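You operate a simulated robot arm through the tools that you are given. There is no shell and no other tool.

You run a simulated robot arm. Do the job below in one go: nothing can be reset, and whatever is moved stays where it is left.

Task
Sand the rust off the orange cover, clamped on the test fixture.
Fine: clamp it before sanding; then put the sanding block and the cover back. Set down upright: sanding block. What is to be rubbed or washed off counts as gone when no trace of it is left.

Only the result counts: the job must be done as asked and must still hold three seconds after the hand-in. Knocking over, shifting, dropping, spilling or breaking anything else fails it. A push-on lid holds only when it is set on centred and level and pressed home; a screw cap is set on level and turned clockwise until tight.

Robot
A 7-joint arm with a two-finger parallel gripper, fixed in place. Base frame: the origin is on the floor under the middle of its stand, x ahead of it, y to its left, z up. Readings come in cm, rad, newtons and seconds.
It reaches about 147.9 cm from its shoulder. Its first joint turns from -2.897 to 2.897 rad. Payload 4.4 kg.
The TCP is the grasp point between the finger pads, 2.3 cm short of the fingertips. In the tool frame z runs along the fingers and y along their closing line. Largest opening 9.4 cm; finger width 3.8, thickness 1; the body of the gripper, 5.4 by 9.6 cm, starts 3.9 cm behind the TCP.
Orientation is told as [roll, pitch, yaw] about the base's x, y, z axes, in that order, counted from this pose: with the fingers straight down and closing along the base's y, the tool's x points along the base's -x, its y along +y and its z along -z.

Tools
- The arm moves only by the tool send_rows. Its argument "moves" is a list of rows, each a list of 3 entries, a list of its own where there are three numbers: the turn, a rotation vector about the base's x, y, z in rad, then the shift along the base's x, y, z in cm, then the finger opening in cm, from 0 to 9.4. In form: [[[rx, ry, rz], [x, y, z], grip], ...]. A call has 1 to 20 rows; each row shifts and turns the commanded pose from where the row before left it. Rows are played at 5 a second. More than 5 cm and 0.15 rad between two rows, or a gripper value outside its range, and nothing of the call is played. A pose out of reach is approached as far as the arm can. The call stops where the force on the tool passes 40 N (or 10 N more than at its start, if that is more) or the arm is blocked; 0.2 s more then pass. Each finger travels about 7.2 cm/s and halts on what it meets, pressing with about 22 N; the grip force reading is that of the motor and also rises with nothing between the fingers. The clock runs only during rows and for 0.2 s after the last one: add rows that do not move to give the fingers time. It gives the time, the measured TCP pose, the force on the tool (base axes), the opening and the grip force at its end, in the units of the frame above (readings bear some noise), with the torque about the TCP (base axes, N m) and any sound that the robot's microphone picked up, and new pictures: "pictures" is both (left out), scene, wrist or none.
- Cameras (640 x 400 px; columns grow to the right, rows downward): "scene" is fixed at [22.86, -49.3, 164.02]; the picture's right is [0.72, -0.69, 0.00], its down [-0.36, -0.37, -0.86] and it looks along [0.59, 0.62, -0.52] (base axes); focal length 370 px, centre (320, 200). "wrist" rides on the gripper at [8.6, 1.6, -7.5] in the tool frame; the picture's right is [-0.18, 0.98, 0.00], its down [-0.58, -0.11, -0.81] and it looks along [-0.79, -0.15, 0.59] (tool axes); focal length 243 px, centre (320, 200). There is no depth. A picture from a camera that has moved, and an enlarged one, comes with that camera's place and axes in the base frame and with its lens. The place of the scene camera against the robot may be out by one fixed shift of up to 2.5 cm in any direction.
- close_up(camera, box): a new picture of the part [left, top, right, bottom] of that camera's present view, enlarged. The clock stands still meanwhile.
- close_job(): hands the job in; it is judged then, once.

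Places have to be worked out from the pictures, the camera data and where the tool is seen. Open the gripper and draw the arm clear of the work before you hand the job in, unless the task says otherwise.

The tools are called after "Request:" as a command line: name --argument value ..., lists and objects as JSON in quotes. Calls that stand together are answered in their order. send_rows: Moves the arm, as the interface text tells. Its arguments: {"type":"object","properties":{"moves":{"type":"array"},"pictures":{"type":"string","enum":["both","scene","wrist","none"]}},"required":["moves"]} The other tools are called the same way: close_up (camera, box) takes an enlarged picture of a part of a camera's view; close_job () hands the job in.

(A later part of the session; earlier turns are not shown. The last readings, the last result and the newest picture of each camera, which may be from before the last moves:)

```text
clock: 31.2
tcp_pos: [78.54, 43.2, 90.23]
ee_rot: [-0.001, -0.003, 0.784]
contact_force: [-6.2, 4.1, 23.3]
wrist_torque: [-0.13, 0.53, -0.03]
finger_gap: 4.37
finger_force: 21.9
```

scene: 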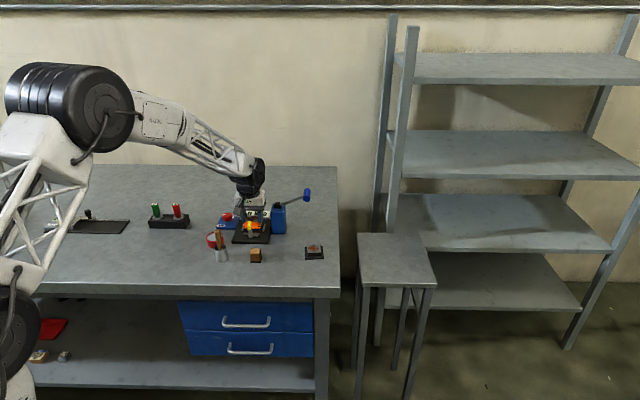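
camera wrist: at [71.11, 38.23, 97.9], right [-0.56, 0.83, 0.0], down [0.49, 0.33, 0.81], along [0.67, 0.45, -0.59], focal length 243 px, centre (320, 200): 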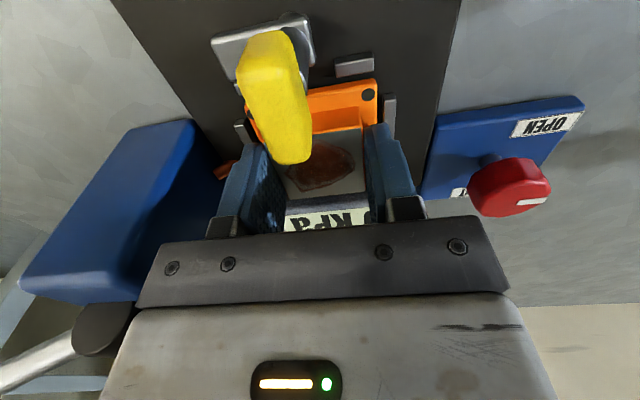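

Contact (23 N) at z≈90.1. I look to see whether it is sitting on the plate or on a wall.

Request:
send_rows --moves '[[[0, 0, 0], [0, 0, 0.1], 3.0], [[0, 0, 0], [0, 0, 0], 3.0]]'

Request:
close_up --camera "wrist" --box '[210, 0, 430, 140]'

Request:
close_up --camera "scene" --box '[215, 190, 290, 250]'

```text
clock: 31.8
tcp_pos: [78.39, 43.05, 90.13]
ee_rot: [0.0, 0.001, 0.784]
contact_force: [5.4, 2.2, 13.0]
wrist_torque: [0.36, -0.53, -0.07]
finger_gap: 4.36
finger_force: 21.7
camera wrist: at [71.12, 38.13, 97.6], right [-0.56, 0.83, 0.0], down [0.49, 0.33, 0.81], along [0.67, 0.45, -0.59], focal length 243 px, centre (320, 200)
```

scene: 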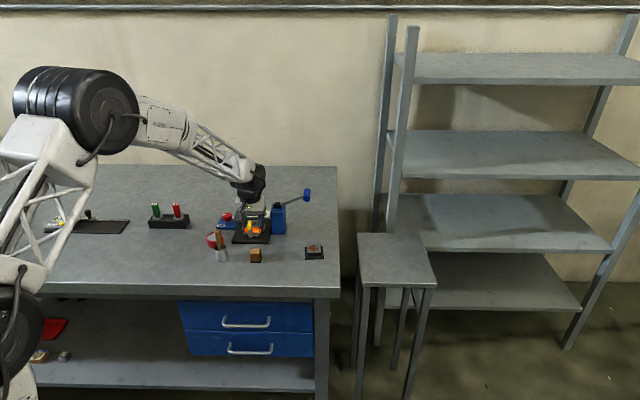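
wrist: 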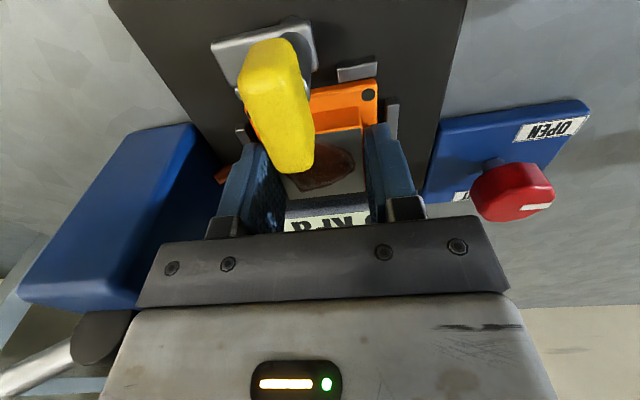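

```text
2.86 times, centred on (320, 70) of wrist
camera zoom: at [71.12, 38.13, 97.6], right [-0.56, 0.83, 0.0], down [0.49, 0.33, 0.81], along [0.67, 0.45, -0.59], focal length 693 px, centre (320, 571)
```

zoom: 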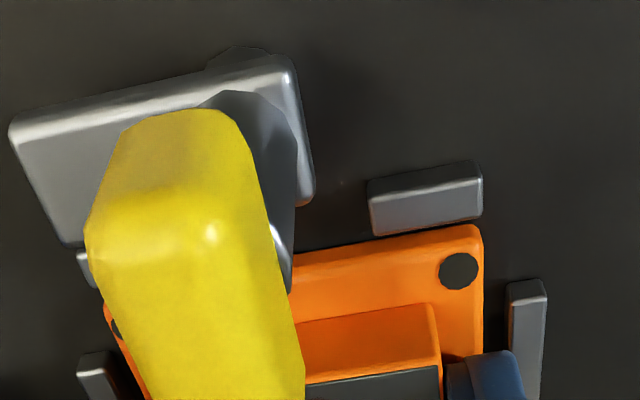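

```text
6.67 times, centred on (252, 220) of scene
camera zoom: at [22.86, -49.3, 164.02], right [0.72, -0.69, 0.0], down [-0.36, -0.37, -0.86], along [0.59, 0.62, -0.52], focal length 2470 px, centre (770, 67)
```

zoom: 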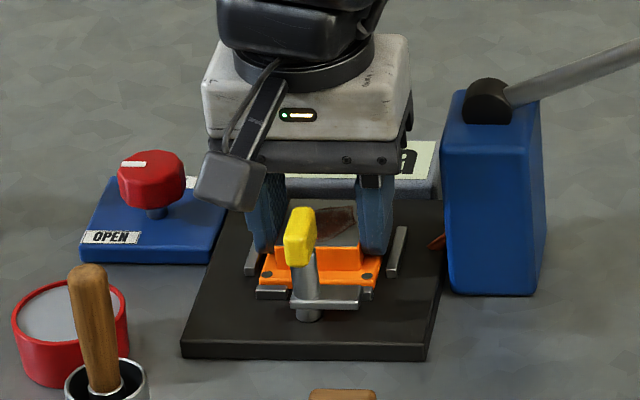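

The flange sits inside the walls on the plate, square to the nest. I release slightly, and rise straight up.

Request:
send_rows --moves '[[[0, 0, 0], [0, 0, 0], 4.8], [[0, 0, 0], [0, 0, 0], 4.9], [[0, 0, 0], [0, 0, 0.2], 4.9], [[0, 0, 0], [0, 0, 0.6], 4.9], [[0, 0, 0], [0, 0, 1.5], 5.2], [[0, 0, 0], [0, 0, 3], 5.2], [[0, 0, 0], [0, 0, 4], 5.2], [[0, 0, 0], [0, 0, 4], 5.2], [[0, 0, 0], [0, 0, 0], 5.2]]'

Request:
close_up --camera "wrist" --box '[210, 0, 430, 140]'

Request:
close_up --camera "scene" --box '[215, 200, 290, 250]'

```text
clock: 33.8
tcp_pos: [78.37, 42.68, 103.65]
ee_rot: [0.001, 0.0, 0.783]
contact_force: [0.2, 0.2, -0.3]
wrist_torque: [0.0, -0.01, 0.0]
finger_gap: 5.22
finger_force: 0.1
camera wrist: at [71.08, 37.9, 110.98], right [-0.56, 0.83, 0.0], down [0.49, 0.33, 0.81], along [0.67, 0.45, -0.59], focal length 243 px, centre (320, 200)
```

scene: 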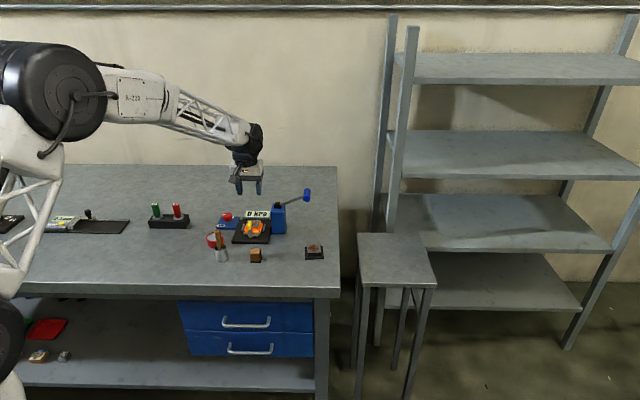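
wrist: 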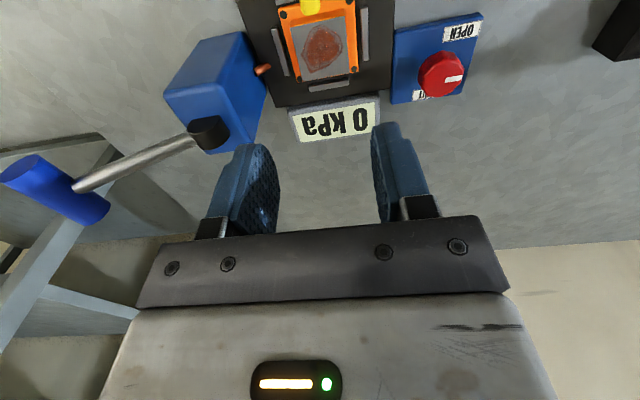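

```text
2.86 times, centred on (320, 70) of wrist
camera zoom: at [71.08, 37.9, 110.98], right [-0.56, 0.83, 0.0], down [0.49, 0.33, 0.81], along [0.67, 0.45, -0.59], focal length 693 px, centre (320, 571)
```

zoom: 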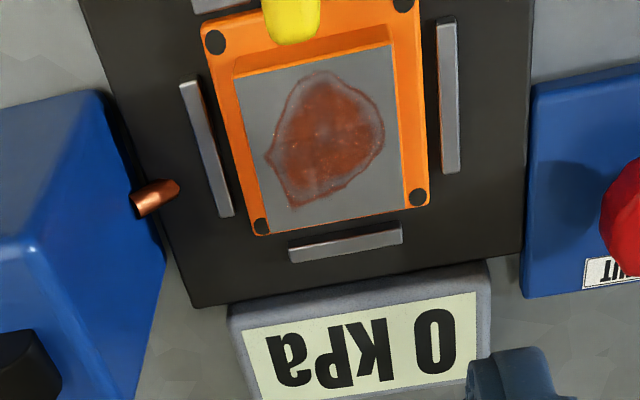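

```text
8.00 times, centred on (252, 225) of scene
camera zoom: at [22.86, -49.3, 164.02], right [0.72, -0.69, 0.0], down [-0.36, -0.37, -0.86], along [0.59, 0.62, -0.52], focal length 2964 px, centre (860, 0)
```

zoom: 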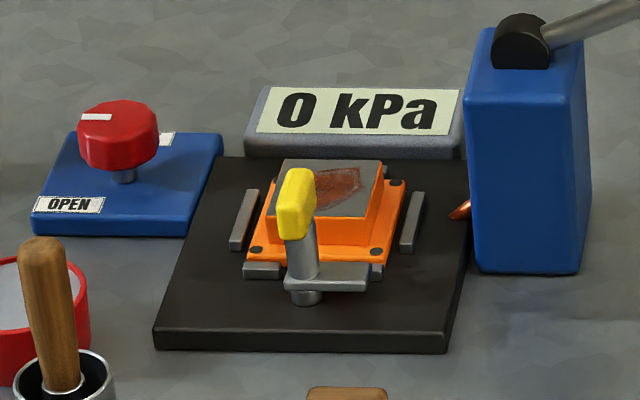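

The cover is seated in the nest. Next the clamp: I move above the yellow handle and turn the gripper to yaw −45°, so it can later turn the handle +90° (arm swinging from right to over the cover) with the camera staying clear of the pump.

Request:
send_rows --moves '[[[0, 0, -0.1428], [-0.32, -0.33, 0], 5.2], [[0, 0, -0.1428], [-0.32, -0.33, 0], 5.2], [[0, 0, -0.1428], [-0.32, -0.33, 0], 5.2], [[0, 0, -0.1428], [-0.32, -0.33, 0], 5.2], [[0, 0, -0.1428], [-0.32, -0.33, 0], 5.2], [[0, 0, -0.1428], [-0.32, -0.33, 0], 5.2], [[0, 0, -0.1428], [-0.32, -0.33, 0], 5.2], [[0, 0, -0.1428], [-0.32, -0.33, 0], 5.2], [[0, 0, -0.1428], [-0.32, -0.33, 0], 5.2], [[0, 0, -0.1428], [-0.32, -0.33, 0], 5.2], [[0, 0, -0.1428], [-0.35, -0.38, 0], 5.2], [[0, 0, 0], [0, 0, 0], 5.2]]'

Request:
close_up --camera "wrist" --box '[220, 0, 420, 125]'

```text
clock: 36.4
tcp_pos: [74.89, 39.5, 103.34]
ee_rot: [0.001, -0.001, -0.789]
contact_force: [-0.3, 0.7, -0.3]
wrist_torque: [0.01, 0.0, 0.02]
finger_gap: 5.21
finger_force: 0.1
camera wrist: at [69.87, 46.75, 110.79], right [0.83, 0.56, 0.0], down [0.33, -0.49, 0.81], along [0.45, -0.67, -0.59], focal length 243 px, centre (320, 200)
```

scene: 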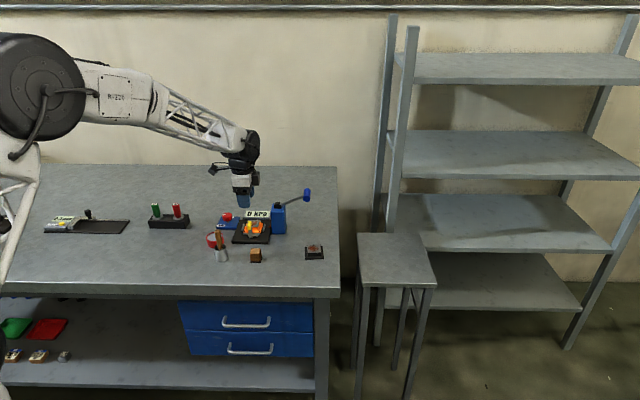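
wrist: 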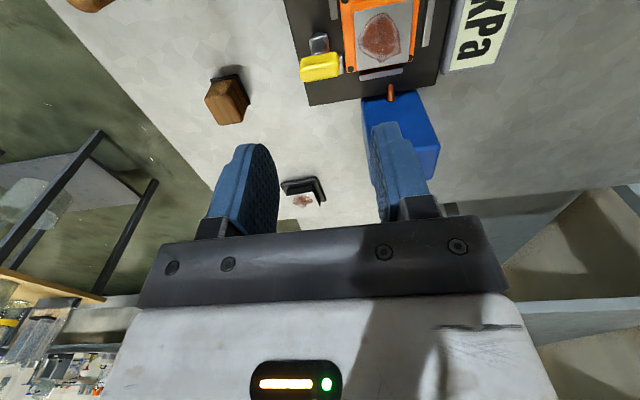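

```text
3.20 times, centred on (320, 62) of wrist
camera zoom: at [69.87, 46.75, 110.79], right [0.83, 0.56, 0.0], down [0.33, -0.49, 0.81], along [0.45, -0.67, -0.59], focal length 776 px, centre (320, 640)
```

zoom: 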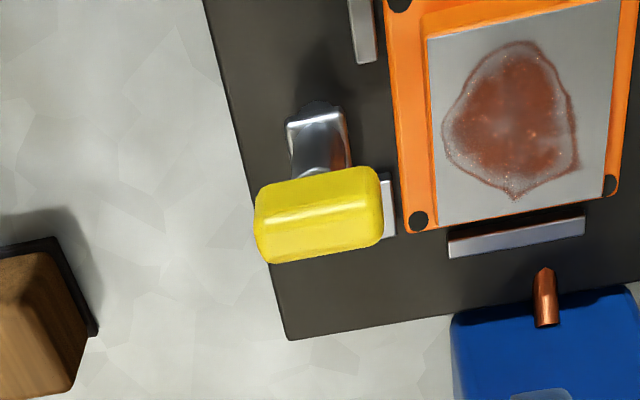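

The handle is centred under the TCP, about 2.7 cm long (along the bench depth) and 1.5 cm wide, top near z≈92.8. I narrow the fingers to 4 cm and come down over it, stopping with fingertips above the cover's top.

Request:
send_rows --moves '[[[0, 0, 0.04], [0, 0, -3.5], 4.0], [[0, 0, 0.04], [0, 0, -3.0], 4.0], [[0, 0, 0], [0, 0, -1.5], 4.0], [[0, 0, 0], [0, 0, 0], 4.0]]'

Request:
close_up --camera "wrist" --box '[200, 20, 440, 190]'

Request:
close_up --camera "scene" --box '[205, 180, 295, 250]'

```text
clock: 37.4
tcp_pos: [74.68, 39.3, 95.28]
ee_rot: [0.0, 0.002, -0.707]
contact_force: [0.0, -1.1, 0.6]
wrist_torque: [0.01, 0.0, -0.02]
finger_gap: 4.0
finger_force: 0.1
camera wrist: at [69.17, 46.29, 102.65], right [0.78, 0.63, 0.0], down [0.37, -0.46, 0.81], along [0.51, -0.63, -0.59], focal length 243 px, centre (320, 200)
```

scene: 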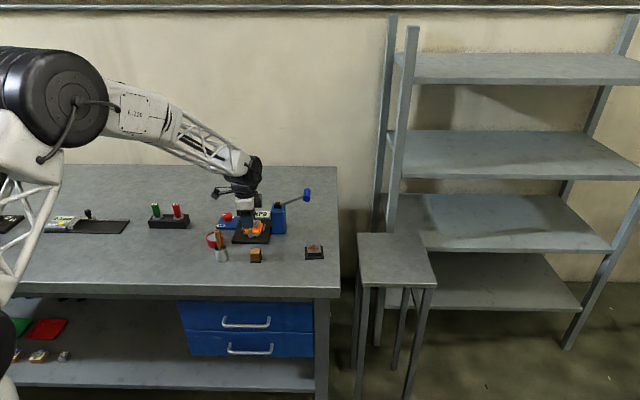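
wrist: 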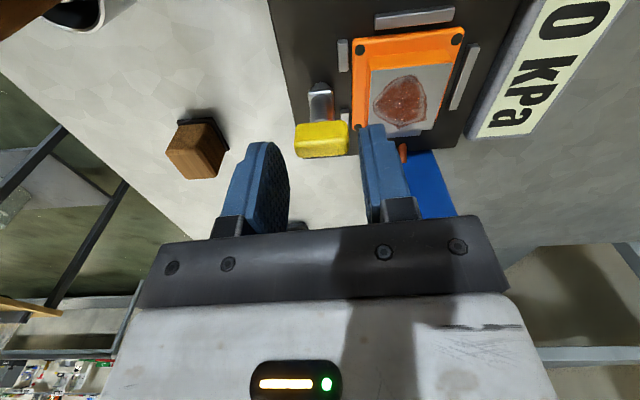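

```text
2.35 times, centred on (320, 105) of wrist
camera zoom: at [69.17, 46.29, 102.65], right [0.78, 0.63, 0.0], down [0.37, -0.46, 0.81], along [0.51, -0.63, -0.59], focal length 571 px, centre (320, 424)
```

zoom: 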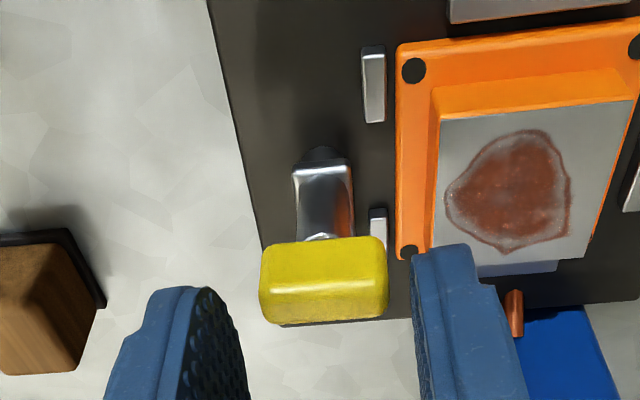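

```text
5.71 times, centred on (250, 215) of scene
camera zoom: at [22.86, -49.3, 164.02], right [0.72, -0.69, 0.0], down [-0.36, -0.37, -0.86], along [0.59, 0.62, -0.52], focal length 2117 px, centre (720, 114)
```

zoom: 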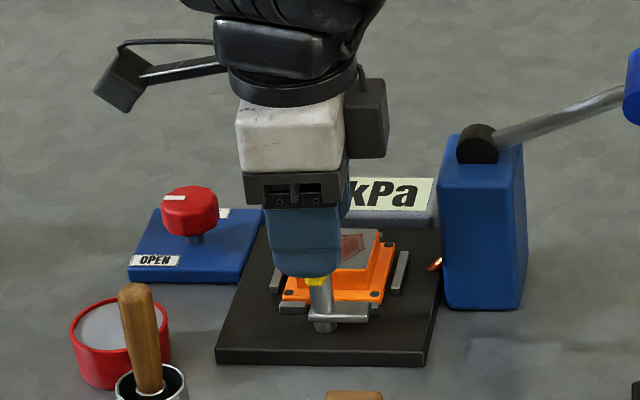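

Request:
send_rows --moves '[[[0, 0, 0], [0, 0, -1.5], 4.0], [[0, 0, 0], [0, 0, -1.0], 4.0], [[0, 0, 0], [0, 0, -0.5], 4.0], [[0, 0, 0], [0, 0, 0], 4.0]]'

Request:
close_up --camera "wrist" --box '[200, 60, 440, 230]'

Request:
close_up --camera "scene" --box '[205, 180, 295, 250]'

```text
clock: 38.4
tcp_pos: [74.85, 39.38, 92.3]
ee_rot: [0.001, 0.0, -0.707]
contact_force: [0.0, -1.0, 0.8]
wrist_torque: [-0.05, 0.04, 0.01]
finger_gap: 4.01
finger_force: 0.1
camera wrist: at [69.23, 46.33, 99.74], right [0.78, 0.63, 0.0], down [0.37, -0.46, 0.81], along [0.51, -0.63, -0.59], focal length 243 px, centre (320, 200)
```

scene: 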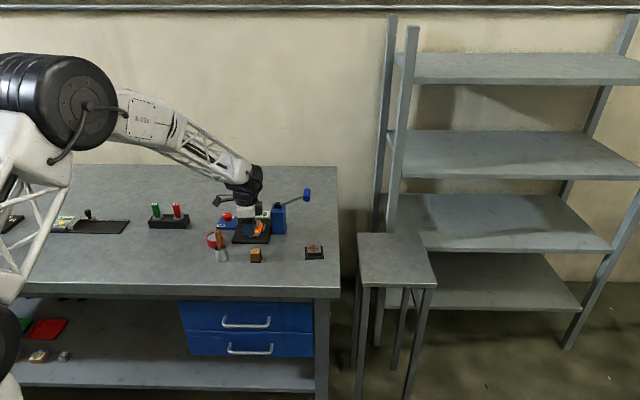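
wrist: 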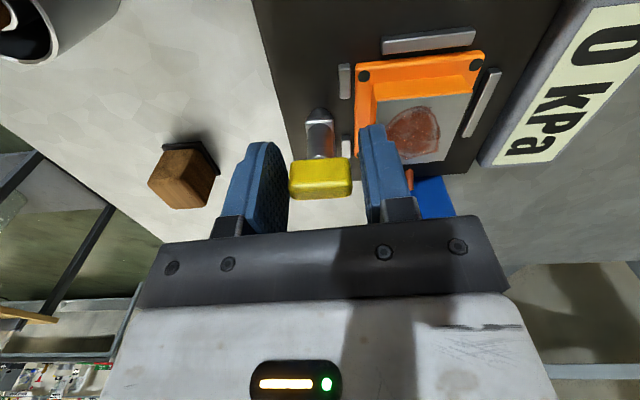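

```text
2.35 times, centred on (320, 145) of wrist
camera zoom: at [69.23, 46.33, 99.74], right [0.78, 0.63, 0.0], down [0.37, -0.46, 0.81], along [0.51, -0.63, -0.59], focal length 571 px, centre (320, 329)
```

zoom: 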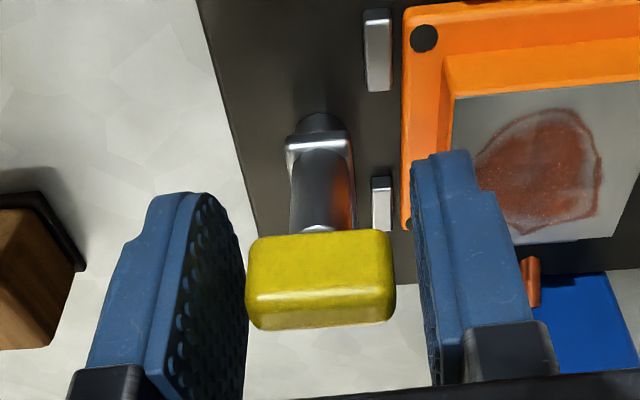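

```text
5.71 times, centred on (250, 215) of scene
camera zoom: at [22.86, -49.3, 164.02], right [0.72, -0.69, 0.0], down [-0.36, -0.37, -0.86], along [0.59, 0.62, -0.52], focal length 2117 px, centre (720, 114)
```

zoom: 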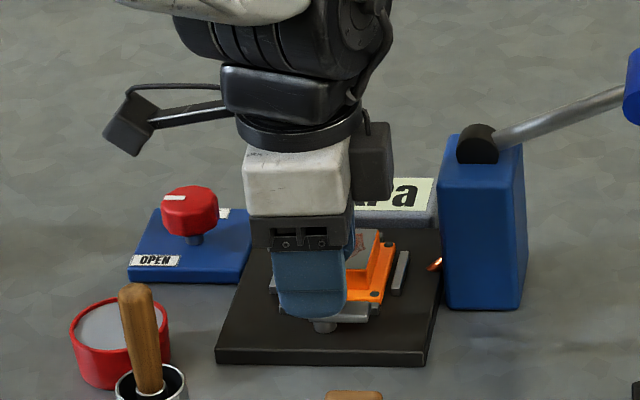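

The handle is centred between the pads. I close on it.

Request:
send_rows --moves '[[[0, 0, 0], [0, 0, 0], 3.2], [[0, 0, 0], [0, 0, 0], 2.0], [[0, 0, 0], [0, 0, 0], 1.5], [[0, 0, 0], [0, 0, 0], 1.5]]' --pictures "wrist"

```text
clock: 39.4
tcp_pos: [74.85, 39.49, 92.38]
ee_rot: [0.001, -0.001, -0.707]
contact_force: [1.2, 2.5, -1.2]
wrist_torque: [-0.04, -0.11, 0.01]
finger_gap: 3.05
finger_force: 44.7
camera wrist: at [69.24, 46.34, 99.75], right [0.78, 0.63, 0.0], down [0.37, -0.46, 0.81], along [0.51, -0.63, -0.59], focal length 243 px, centre (320, 200)
```

wrist: 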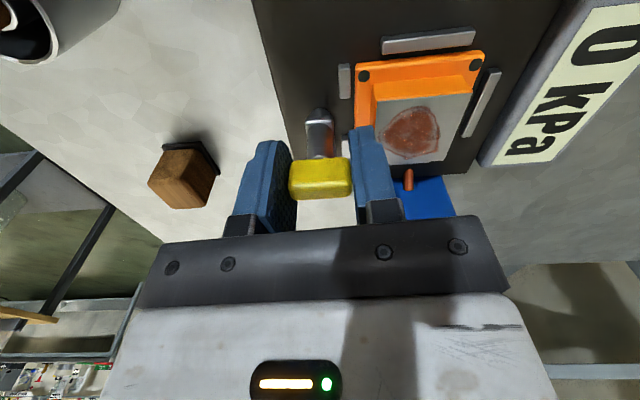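

The handle is held (gap 3.05). I turn it counter-clockwise a little and check the torque and the arm's response.

Request:
send_rows --moves '[[[0, 0, 0.05], [0, 0, 0], 1.5], [[0, 0, 0.08], [0, 0, 0], 1.5], [[0, 0, 0.08], [0, 0, 0], 1.5], [[0, 0, 0], [0, 0, 0], 1.5]]'

Request:
close_up --camera "wrist" --box '[200, 60, 440, 230]'

Request:
close_up --camera "scene" --box '[205, 180, 295, 250]'

```text
clock: 40.4
tcp_pos: [74.82, 39.45, 92.42]
ee_rot: [0.0, 0.001, -0.496]
contact_force: [-3.9, 8.7, -1.7]
wrist_torque: [0.11, 0.33, 0.0]
finger_gap: 3.03
finger_force: 44.7
camera wrist: at [67.92, 45.02, 99.75], right [0.63, 0.78, 0.0], down [0.46, -0.37, 0.81], along [0.63, -0.51, -0.59], focal length 243 px, centre (320, 200)
```

scene: 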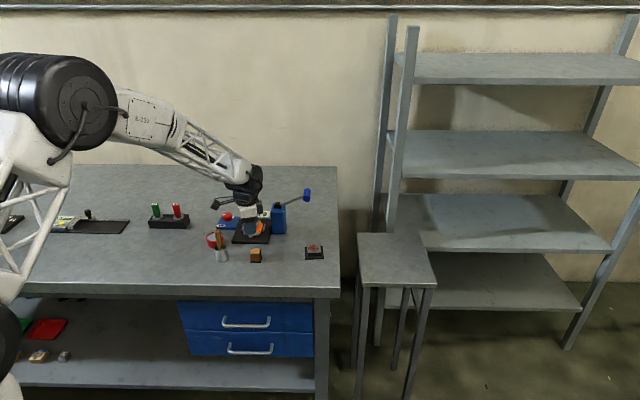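
wrist: 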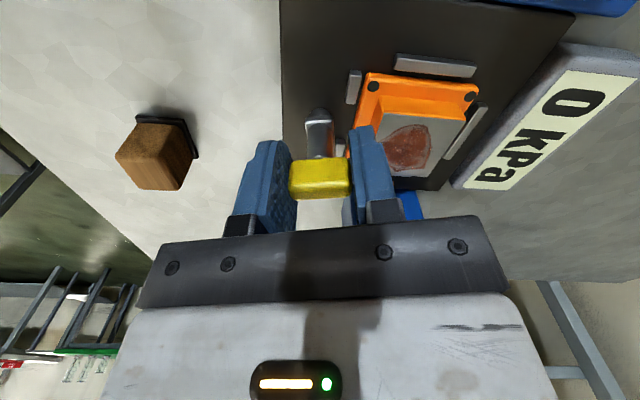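

```text
2.35 times, centred on (320, 145) of wrist
camera zoom: at [67.92, 45.02, 99.75], right [0.63, 0.78, 0.0], down [0.46, -0.37, 0.81], along [0.63, -0.51, -0.59], focal length 571 px, centre (320, 329)
```

zoom: 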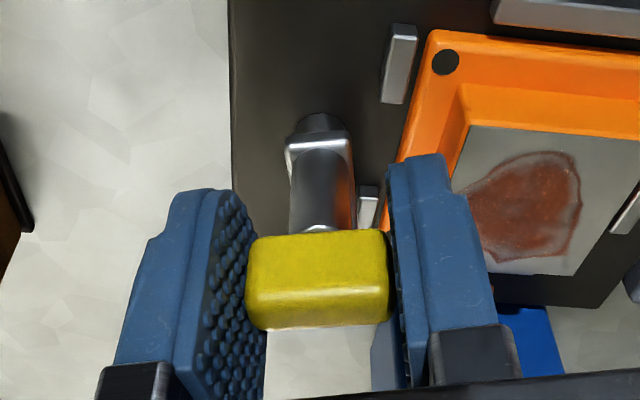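

```text
5.71 times, centred on (250, 215) of scene
camera zoom: at [22.86, -49.3, 164.02], right [0.72, -0.69, 0.0], down [-0.36, -0.37, -0.86], along [0.59, 0.62, -0.52], focal length 2117 px, centre (720, 114)
```

zoom: 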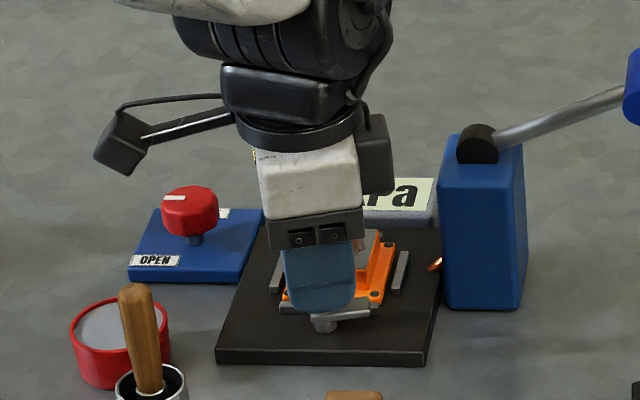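

The handle and arm turn with the gripper. I continue the turn.

Request:
send_rows --moves '[[[0, 0, 0.1], [0, 0, 0], 1.5], [[0, 0, 0.12], [0, 0, 0], 1.5], [[0, 0, 0.12], [0, 0, 0], 1.5], [[0, 0, 0.12], [0, 0, 0], 1.5], [[0, 0, 0.12], [0, 0, 0], 1.5], [[0, 0, 0.12], [0, 0, 0], 1.5], [[0, 0, 0.12], [0, 0, 0], 1.5], [[0, 0, 0.1], [0, 0, 0], 1.5], [[0, 0, 0], [0, 0, 0], 1.5]]'

Request:
close_up --camera "wrist" --box '[200, 60, 440, 230]'

Request:
close_up --camera "scene" --box '[205, 180, 295, 250]'

```text
clock: 42.4
tcp_pos: [74.89, 39.51, 92.29]
ee_rot: [-0.001, -0.002, 0.424]
contact_force: [9.1, -13.1, -3.5]
wrist_torque: [-0.39, 0.77, 0.04]
finger_gap: 2.98
finger_force: 45.2
camera wrist: at [66.31, 37.42, 99.75], right [-0.24, 0.97, 0.0], down [0.57, 0.14, 0.81], along [0.78, 0.19, -0.59], focal length 243 px, centre (320, 200)
```

scene: 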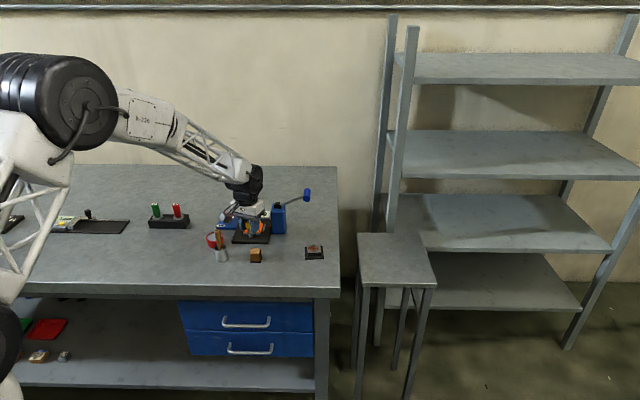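
wrist: 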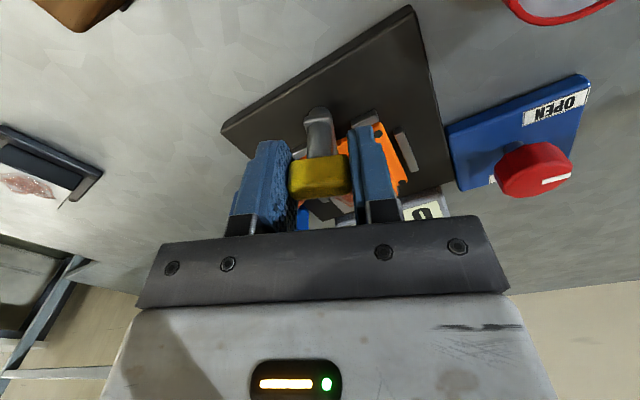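

```text
2.35 times, centred on (320, 145) of wrist
camera zoom: at [66.31, 37.42, 99.75], right [-0.24, 0.97, 0.0], down [0.57, 0.14, 0.81], along [0.78, 0.19, -0.59], focal length 571 px, centre (320, 329)
```

zoom: 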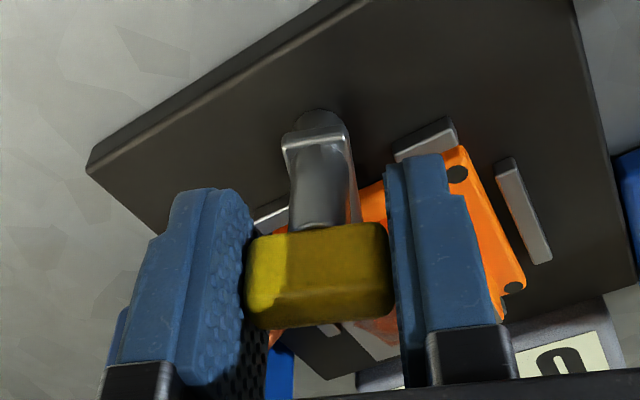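

```text
5.71 times, centred on (250, 215) of scene
camera zoom: at [22.86, -49.3, 164.02], right [0.72, -0.69, 0.0], down [-0.36, -0.37, -0.86], along [0.59, 0.62, -0.52], focal length 2117 px, centre (720, 114)
```

zoom: 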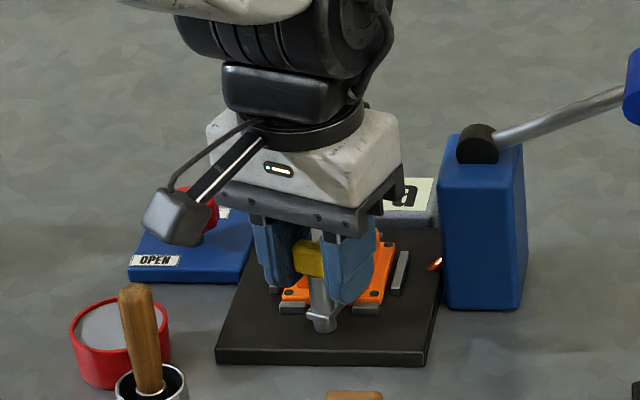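

The arm has swung most of the way (1.13 rad). I ease the sideways load with a tiny shift and continue to the end of the swing.

Request:
send_rows --moves '[[[0, 0, 0.08], [0.03, -0.05, 0], 1.5], [[0, 0, 0.08], [0.03, -0.05, 0], 1.5], [[0, 0, 0.08], [0, 0, 0], 1.5], [[0, 0, 0.08], [0, 0, 0], 1.5], [[0, 0, 0], [0, 0, 0], 1.5]]'

Request:
close_up --camera "wrist" --box '[200, 60, 440, 230]'

Request:
close_up --camera "scene" --box '[215, 190, 285, 250]'

```text
clock: 43.6
tcp_pos: [74.92, 39.42, 92.43]
ee_rot: [0.0, 0.0, 0.744]
contact_force: [-12.2, 27.0, -11.5]
wrist_torque: [-0.01, -0.43, -0.05]
finger_gap: 2.97
finger_force: 44.8
camera wrist: at [67.39, 34.85, 99.75], right [-0.53, 0.85, 0.0], down [0.5, 0.31, 0.81], along [0.68, 0.43, -0.59], focal length 243 px, centre (320, 200)
```

scene: 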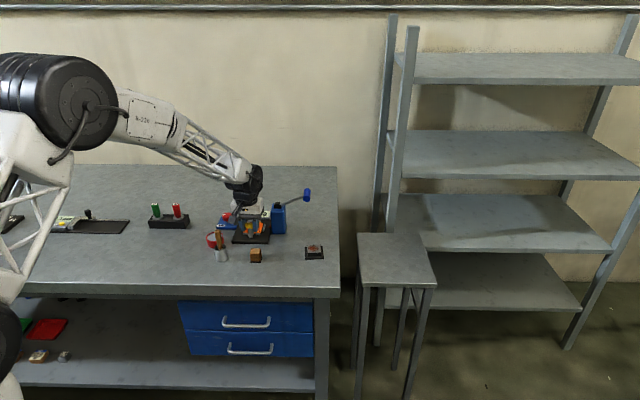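
wrist: 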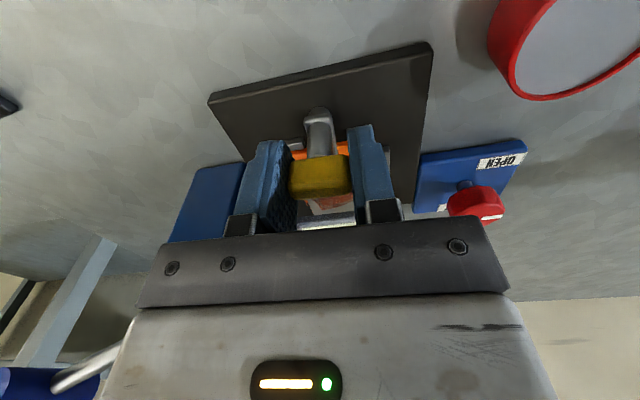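

```text
2.35 times, centred on (320, 145) of wrist
camera zoom: at [67.39, 34.85, 99.75], right [-0.53, 0.85, 0.0], down [0.5, 0.31, 0.81], along [0.68, 0.43, -0.59], focal length 571 px, centre (320, 329)
```

zoom: 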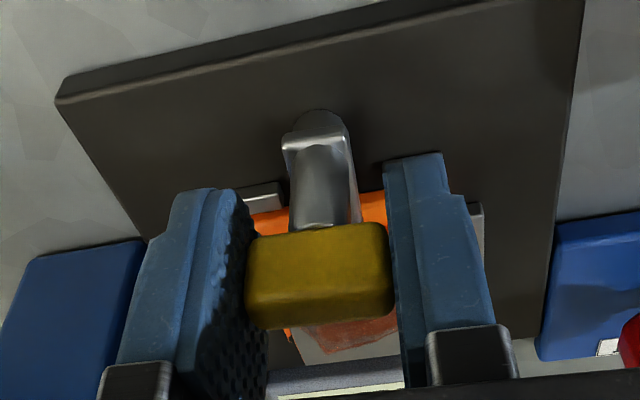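

```text
6.67 times, centred on (250, 220) of scene
camera zoom: at [22.86, -49.3, 164.02], right [0.72, -0.69, 0.0], down [-0.36, -0.37, -0.86], along [0.59, 0.62, -0.52], focal length 2470 px, centre (787, 67)
```

zoom: 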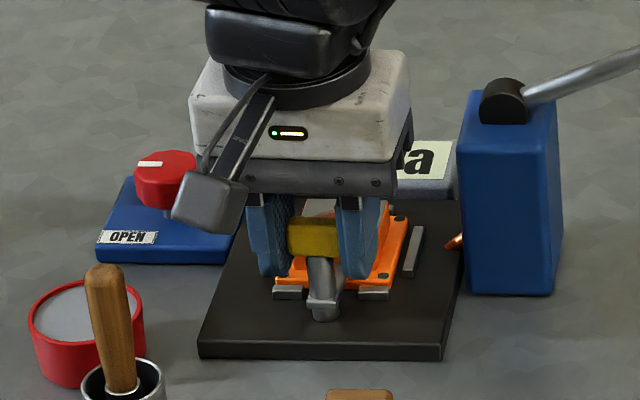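

The arm now points essentially straight over the cover's flange (yaw 0.744). I undo half of the small shift to relieve side load and finish the last few hundredths.

Request:
send_rows --moves '[[[0, 0, 0], [-0.03, 0.06, 0], 1.5], [[0, 0, 0], [0, 0, 0], 1.5]]' --pictures "none"

Request:
send_rows --moves '[[[0, 0, 0.04], [0, 0, 0], 1.5], [[0, 0, 0], [0, 0, 0], 1.5]]' --pictures "none"

```text
clock: 44.2
tcp_pos: [74.93, 39.48, 92.34]
ee_rot: [0.0, 0.0, 0.742]
contact_force: [-20.1, 29.6, -6.3]
wrist_torque: [-0.02, 0.47, -0.05]
finger_gap: 2.99
finger_force: 45.2
```

```text
clock: 44.8
tcp_pos: [74.98, 39.68, 92.46]
ee_rot: [0.0, 0.001, 0.785]
contact_force: [-26.1, 33.7, 2.8]
wrist_torque: [-0.57, 1.15, -0.06]
finger_gap: 2.99
finger_force: 45.1
```

The arm is at 45°, pointing straight over the cover. I open the fingers to let go and look at the clamp.

Request:
send_rows --moves '[[[0, 0, 0], [0, 0, 0], 3.6], [[0, 0, 0], [0, 0, 0], 4.2], [[0, 0, 0], [0, 0, 0], 4.2], [[0, 0, 0], [0, 0, 1.0], 4.2], [[0, 0, 0], [0, 0, 3], 4.2], [[0, 0, 0], [0, 0, 4], 4.2], [[0, 0, 0], [0, 0, 0], 4.2]]'

Request:
close_up --camera "wrist" --box '[200, 0, 440, 170]'

Request:
close_up --camera "scene" --box '[215, 200, 290, 250]'

```text
clock: 46.4
tcp_pos: [74.65, 39.34, 100.5]
ee_rot: [0.0, 0.0, 0.783]
contact_force: [0.0, -0.8, 0.0]
wrist_torque: [0.0, 0.02, -0.01]
finger_gap: 4.21
finger_force: 0.0
camera wrist: at [67.33, 34.36, 107.96], right [-0.56, 0.83, 0.0], down [0.49, 0.33, 0.81], along [0.67, 0.45, -0.59], focal length 243 px, centre (320, 200)
```

scene: 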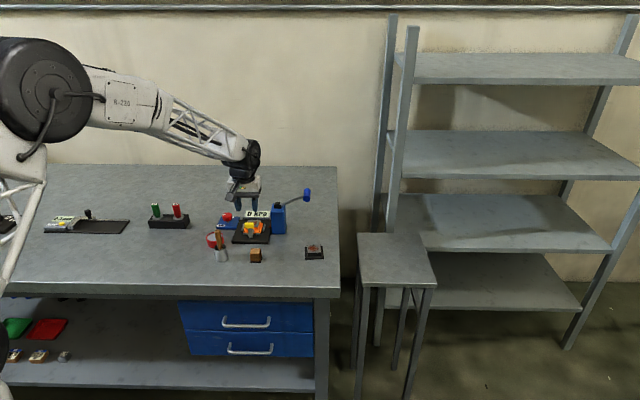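
wrist: 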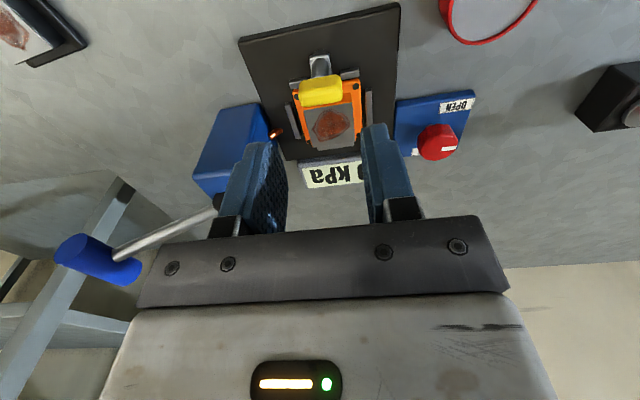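

```text
2.35 times, centred on (320, 85) of wrist
camera zoom: at [67.33, 34.36, 107.96], right [-0.56, 0.83, 0.0], down [0.49, 0.33, 0.81], along [0.67, 0.45, -0.59], focal length 571 px, centre (320, 471)
```

zoom: 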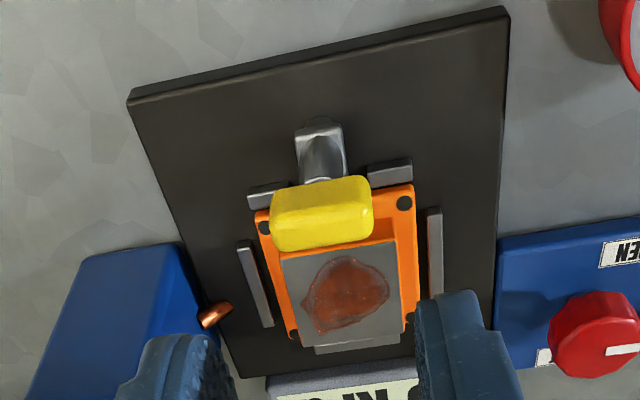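

```text
8.00 times, centred on (252, 225) of scene
camera zoom: at [22.86, -49.3, 164.02], right [0.72, -0.69, 0.0], down [-0.36, -0.37, -0.86], along [0.59, 0.62, -0.52], focal length 2964 px, centre (860, 0)
```

zoom: 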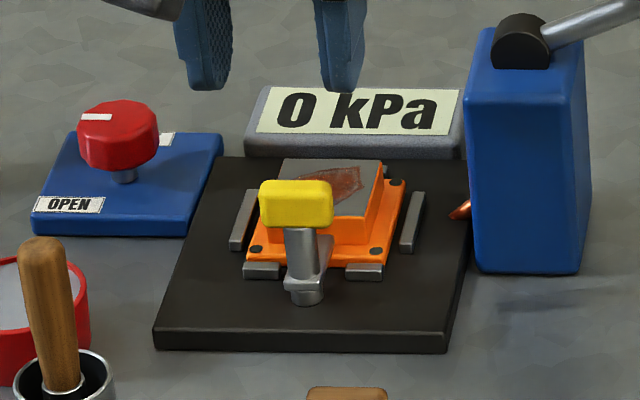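

The arm now extends over the front flange. The handle looks ~2–3° short of fully square, so I re-grip it and turn a bit further to make sure it reaches the end of its travel.

Request:
send_rows --moves '[[[0, 0, -0.03], [0.02, 0.08, -4], 4.2], [[0, 0, 0], [0, 0, -3], 4.2], [[0, 0, 0], [0, 0, -1], 4.2], [[0, 0, 0], [0, 0, 0], 3.4], [[0, 0, 0], [0, 0, 0], 2.0], [[0, 0, 0], [0, 0, 0], 1.5], [[0, 0, 0], [0, 0, 0], 1.5]]' --pictures "none"

Request:
send_rows --moves '[[[0, 0, 0.04], [0, 0, 0], 1.5], [[0, 0, 0.04], [0, 0, 0], 1.5], [[0, 0, 0], [0, 0, 0], 1.5]]' --pictures "wrist"

```text
clock: 48.0
tcp_pos: [74.79, 39.41, 92.43]
ee_rot: [0.0, 0.001, 0.752]
contact_force: [14.5, -15.9, -3.7]
wrist_torque: [0.42, -0.53, 0.06]
finger_gap: 3.02
finger_force: 45.3
```

```text
clock: 48.8
tcp_pos: [74.88, 39.44, 92.48]
ee_rot: [0.001, 0.001, 0.832]
contact_force: [10.1, -22.7, 2.6]
wrist_torque: [-0.16, 0.08, -1.02]
finger_gap: 3.04
finger_force: 45.2
camera wrist: at [67.76, 34.16, 99.92], right [-0.6, 0.8, 0.0], down [0.47, 0.36, 0.81], along [0.64, 0.49, -0.59], focal length 243 px, centre (320, 200)
```

wrist: 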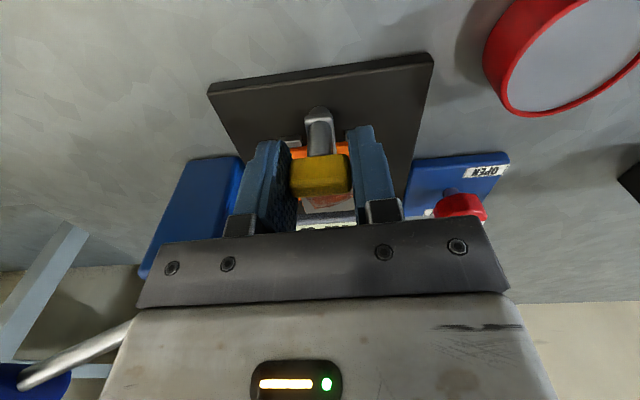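

The z torque jumped to −1.0 N·m: the handle is against its end stop, so the clamp is fully closed. I back off slightly, open and rise.

Request:
send_rows --moves '[[[0, 0, -0.03], [0, 0, 0], 1.5], [[0, 0, 0], [0, 0, 0], 3.6], [[0, 0, 0], [0, 0, 0], 4.2], [[0, 0, 0], [0, 0, 0], 4.2], [[0, 0, 0], [0, 0, 1.0], 4.2], [[0, 0, 0], [0, 0, 3], 4.2], [[0, 0, 0], [0, 0, 4], 4.2], [[0, 0, 0], [0, 0, 4], 4.2], [[0, 0, 0], [0, 0, 0], 4.2]]'

Request:
close_up --camera "wrist" --box '[200, 0, 440, 170]'

Request:
close_up --camera "scene" --box '[215, 200, 290, 250]'

```text
clock: 50.8
tcp_pos: [74.84, 39.48, 104.56]
ee_rot: [0.001, -0.002, 0.802]
contact_force: [-0.4, -0.1, -1.0]
wrist_torque: [-0.01, -0.03, 0.02]
finger_gap: 4.2
finger_force: 0.1
camera wrist: at [67.57, 34.32, 111.95], right [-0.58, 0.82, 0.0], down [0.48, 0.34, 0.81], along [0.66, 0.47, -0.59], focal length 243 px, centre (320, 200)
```

scene: 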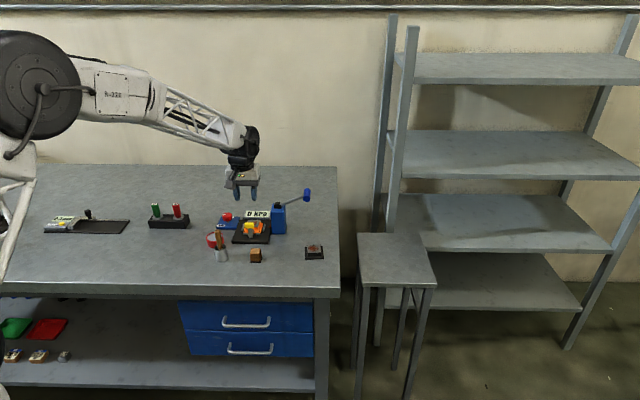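
wrist: 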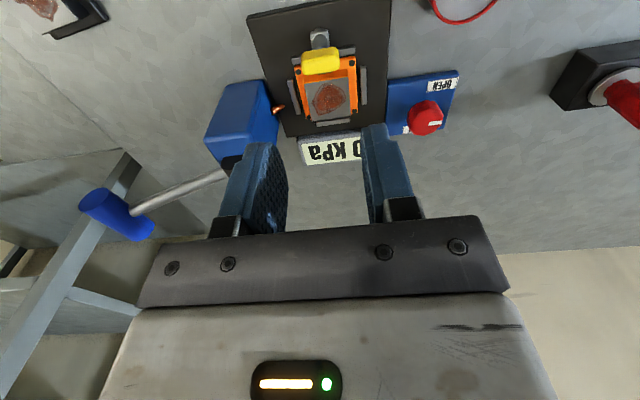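

```text
2.35 times, centred on (320, 85) of wrist
camera zoom: at [67.57, 34.32, 111.95], right [-0.58, 0.82, 0.0], down [0.48, 0.34, 0.81], along [0.66, 0.47, -0.59], focal length 571 px, centre (320, 471)
```

zoom: 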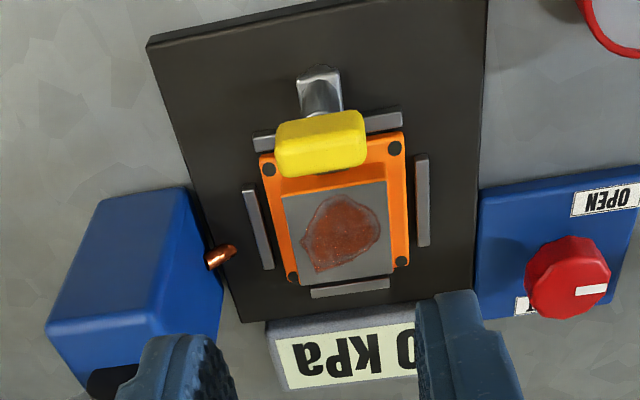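

```text
8.00 times, centred on (252, 225) of scene
camera zoom: at [22.86, -49.3, 164.02], right [0.72, -0.69, 0.0], down [-0.36, -0.37, -0.86], along [0.59, 0.62, -0.52], focal length 2964 px, centre (860, 0)
```

zoom: 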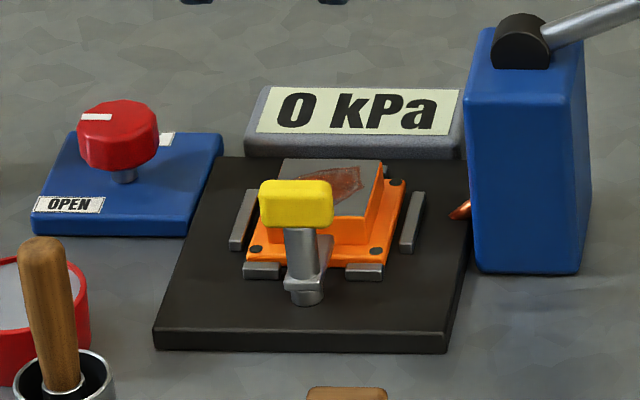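

The clamp is closed over the front flange. Now the sanding block: I move above it, near (70.0, 29.75).

Request:
send_rows --moves '[[[0, 0, -0.005], [-1.2, -2.43, -1.0], 6.5], [[0, 0, -0.005], [-1.2, -2.43, -1.0], 6.5], [[0, 0, -0.005], [-1.2, -2.43, -1.0], 6.5], [[0, 0, -0.005], [-1.2, -2.45, -1.0], 6.5], [[0, 0, 0], [0, 0, 0], 6.5]]'

Request:
close_up --camera "wrist" --box '[230, 0, 410, 120]'

```text
clock: 52.0
tcp_pos: [69.88, 29.57, 100.35]
ee_rot: [0.0, -0.001, 0.782]
contact_force: [0.7, 0.0, 0.1]
wrist_torque: [0.03, -0.02, -0.04]
finger_gap: 6.51
finger_force: 0.1
camera wrist: at [62.66, 24.71, 107.75], right [-0.56, 0.83, 0.0], down [0.49, 0.33, 0.81], along [0.67, 0.45, -0.59], focal length 243 px, centre (320, 200)
```

scene: 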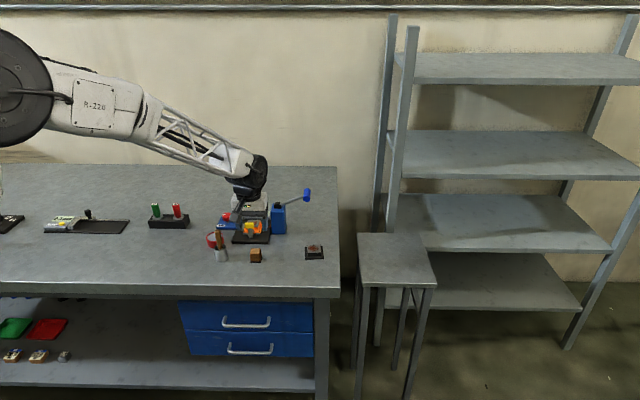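
wrist: 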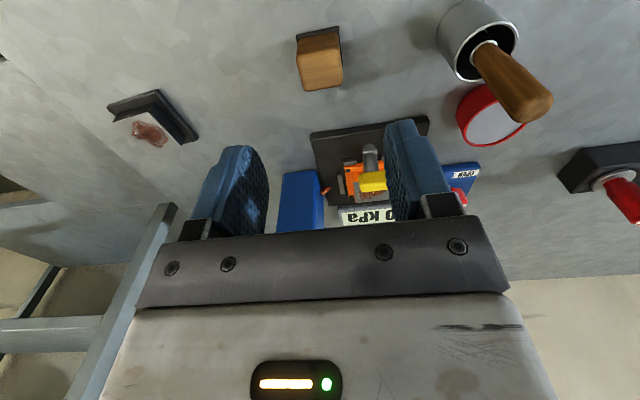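

```text
3.33 times, centred on (320, 60) of wrist
camera zoom: at [62.66, 24.71, 107.75], right [-0.56, 0.83, 0.0], down [0.49, 0.33, 0.81], along [0.67, 0.45, -0.59], focal length 809 px, centre (320, 667)
```

zoom: 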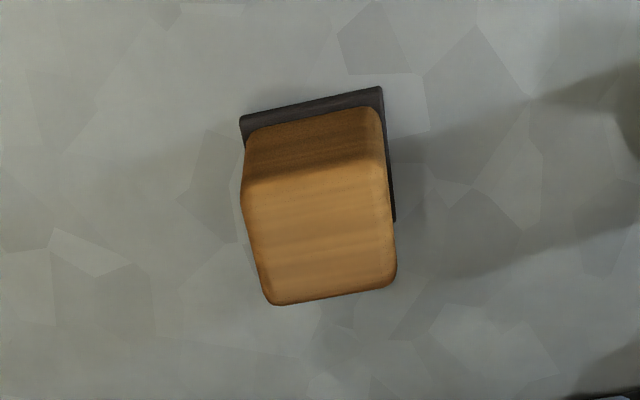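

The sanding block is centred almost under the TCP (slab ≈3.0×3.3 cm, wood ≈2.7×3.0 cm, top z≈89.5), square to the gripper. I descend over it.

Request:
send_rows --moves '[[[0, 0, 0], [0.05, 0.09, -4], 6.0], [[0, 0, 0], [0, 0, -4], 6.0], [[0, 0, 0], [0, 0, -2.2], 6.0], [[0, 0, 0], [0, 0, -1.0], 6.0], [[0, 0, 0], [0, 0, -0.4], 6.0], [[0, 0, 0], [0, 0, 0], 6.0]]' --pictures "wrist"

Request:
close_up --camera "wrist" --box '[200, 60, 440, 230]'

```text
clock: 53.4
tcp_pos: [70.17, 29.87, 88.74]
ee_rot: [-0.001, 0.0, 0.783]
contact_force: [0.7, -0.5, 0.5]
wrist_torque: [-0.02, -0.03, 0.0]
finger_gap: 5.97
finger_force: 0.1
camera wrist: at [62.83, 24.88, 96.15], right [-0.56, 0.83, 0.0], down [0.49, 0.33, 0.81], along [0.67, 0.45, -0.59], focal length 243 px, centre (320, 200)
```

wrist: 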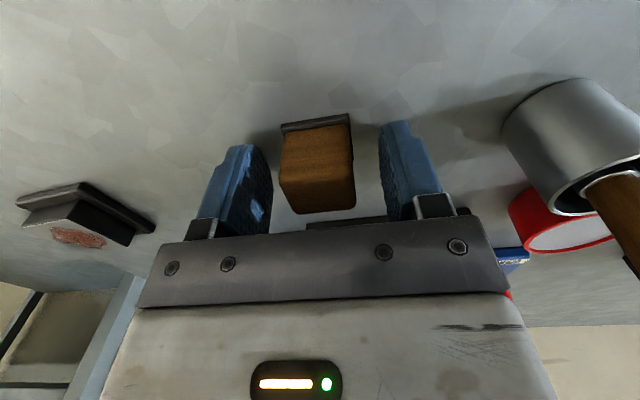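

```text
2.35 times, centred on (320, 145) of wrist
camera zoom: at [62.83, 24.88, 96.15], right [-0.56, 0.83, 0.0], down [0.49, 0.33, 0.81], along [0.67, 0.45, -0.59], focal length 571 px, centre (320, 329)
```

zoom: 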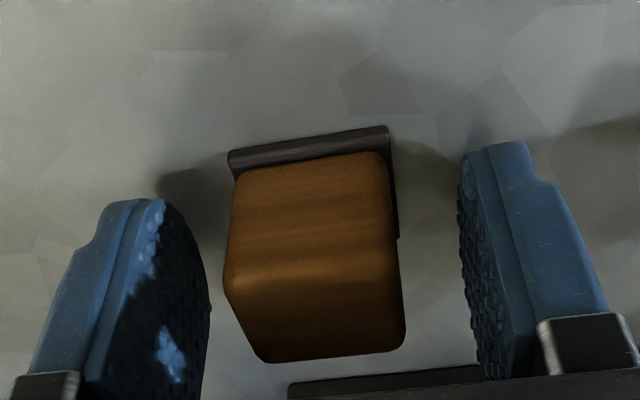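

Request:
send_rows --moves '[[[0, 0, 0], [0, 0, 0], 4.0], [[0, 0, 0], [0, 0, 0], 2.0], [[0, 0, 0], [0, 0, 0], 1.5], [[0, 0, 0], [0, 0, 0], 1.5]]' --pictures "wrist"

Request:
close_up --camera "wrist" --box '[200, 60, 440, 230]'

```text
clock: 54.4
tcp_pos: [70.22, 29.85, 88.76]
ee_rot: [-0.001, 0.002, 0.782]
contact_force: [0.0, 1.3, -0.3]
wrist_torque: [0.0, 0.03, -0.01]
finger_gap: 3.35
finger_force: 22.2
camera wrist: at [62.84, 24.88, 96.16], right [-0.56, 0.83, 0.0], down [0.49, 0.33, 0.81], along [0.67, 0.45, -0.59], focal length 243 px, centre (320, 200)
```

wrist: 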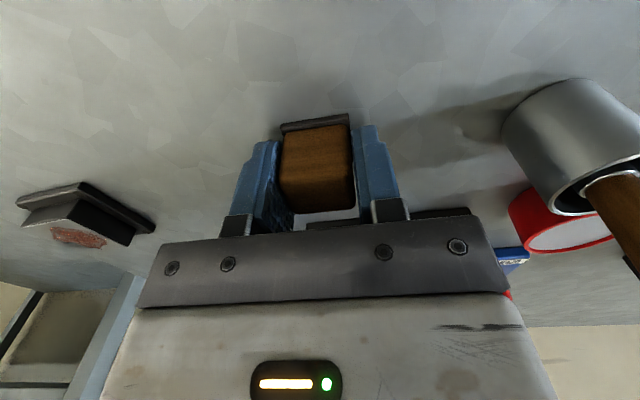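

```text
2.35 times, centred on (320, 145) of wrist
camera zoom: at [62.84, 24.88, 96.16], right [-0.56, 0.83, 0.0], down [0.49, 0.33, 0.81], along [0.67, 0.45, -0.59], focal length 571 px, centre (320, 329)
```

zoom: 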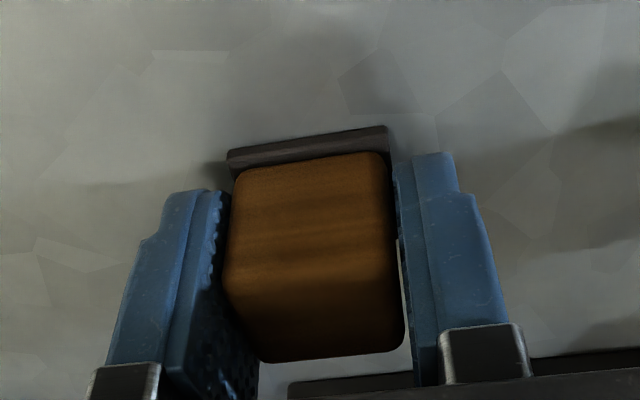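

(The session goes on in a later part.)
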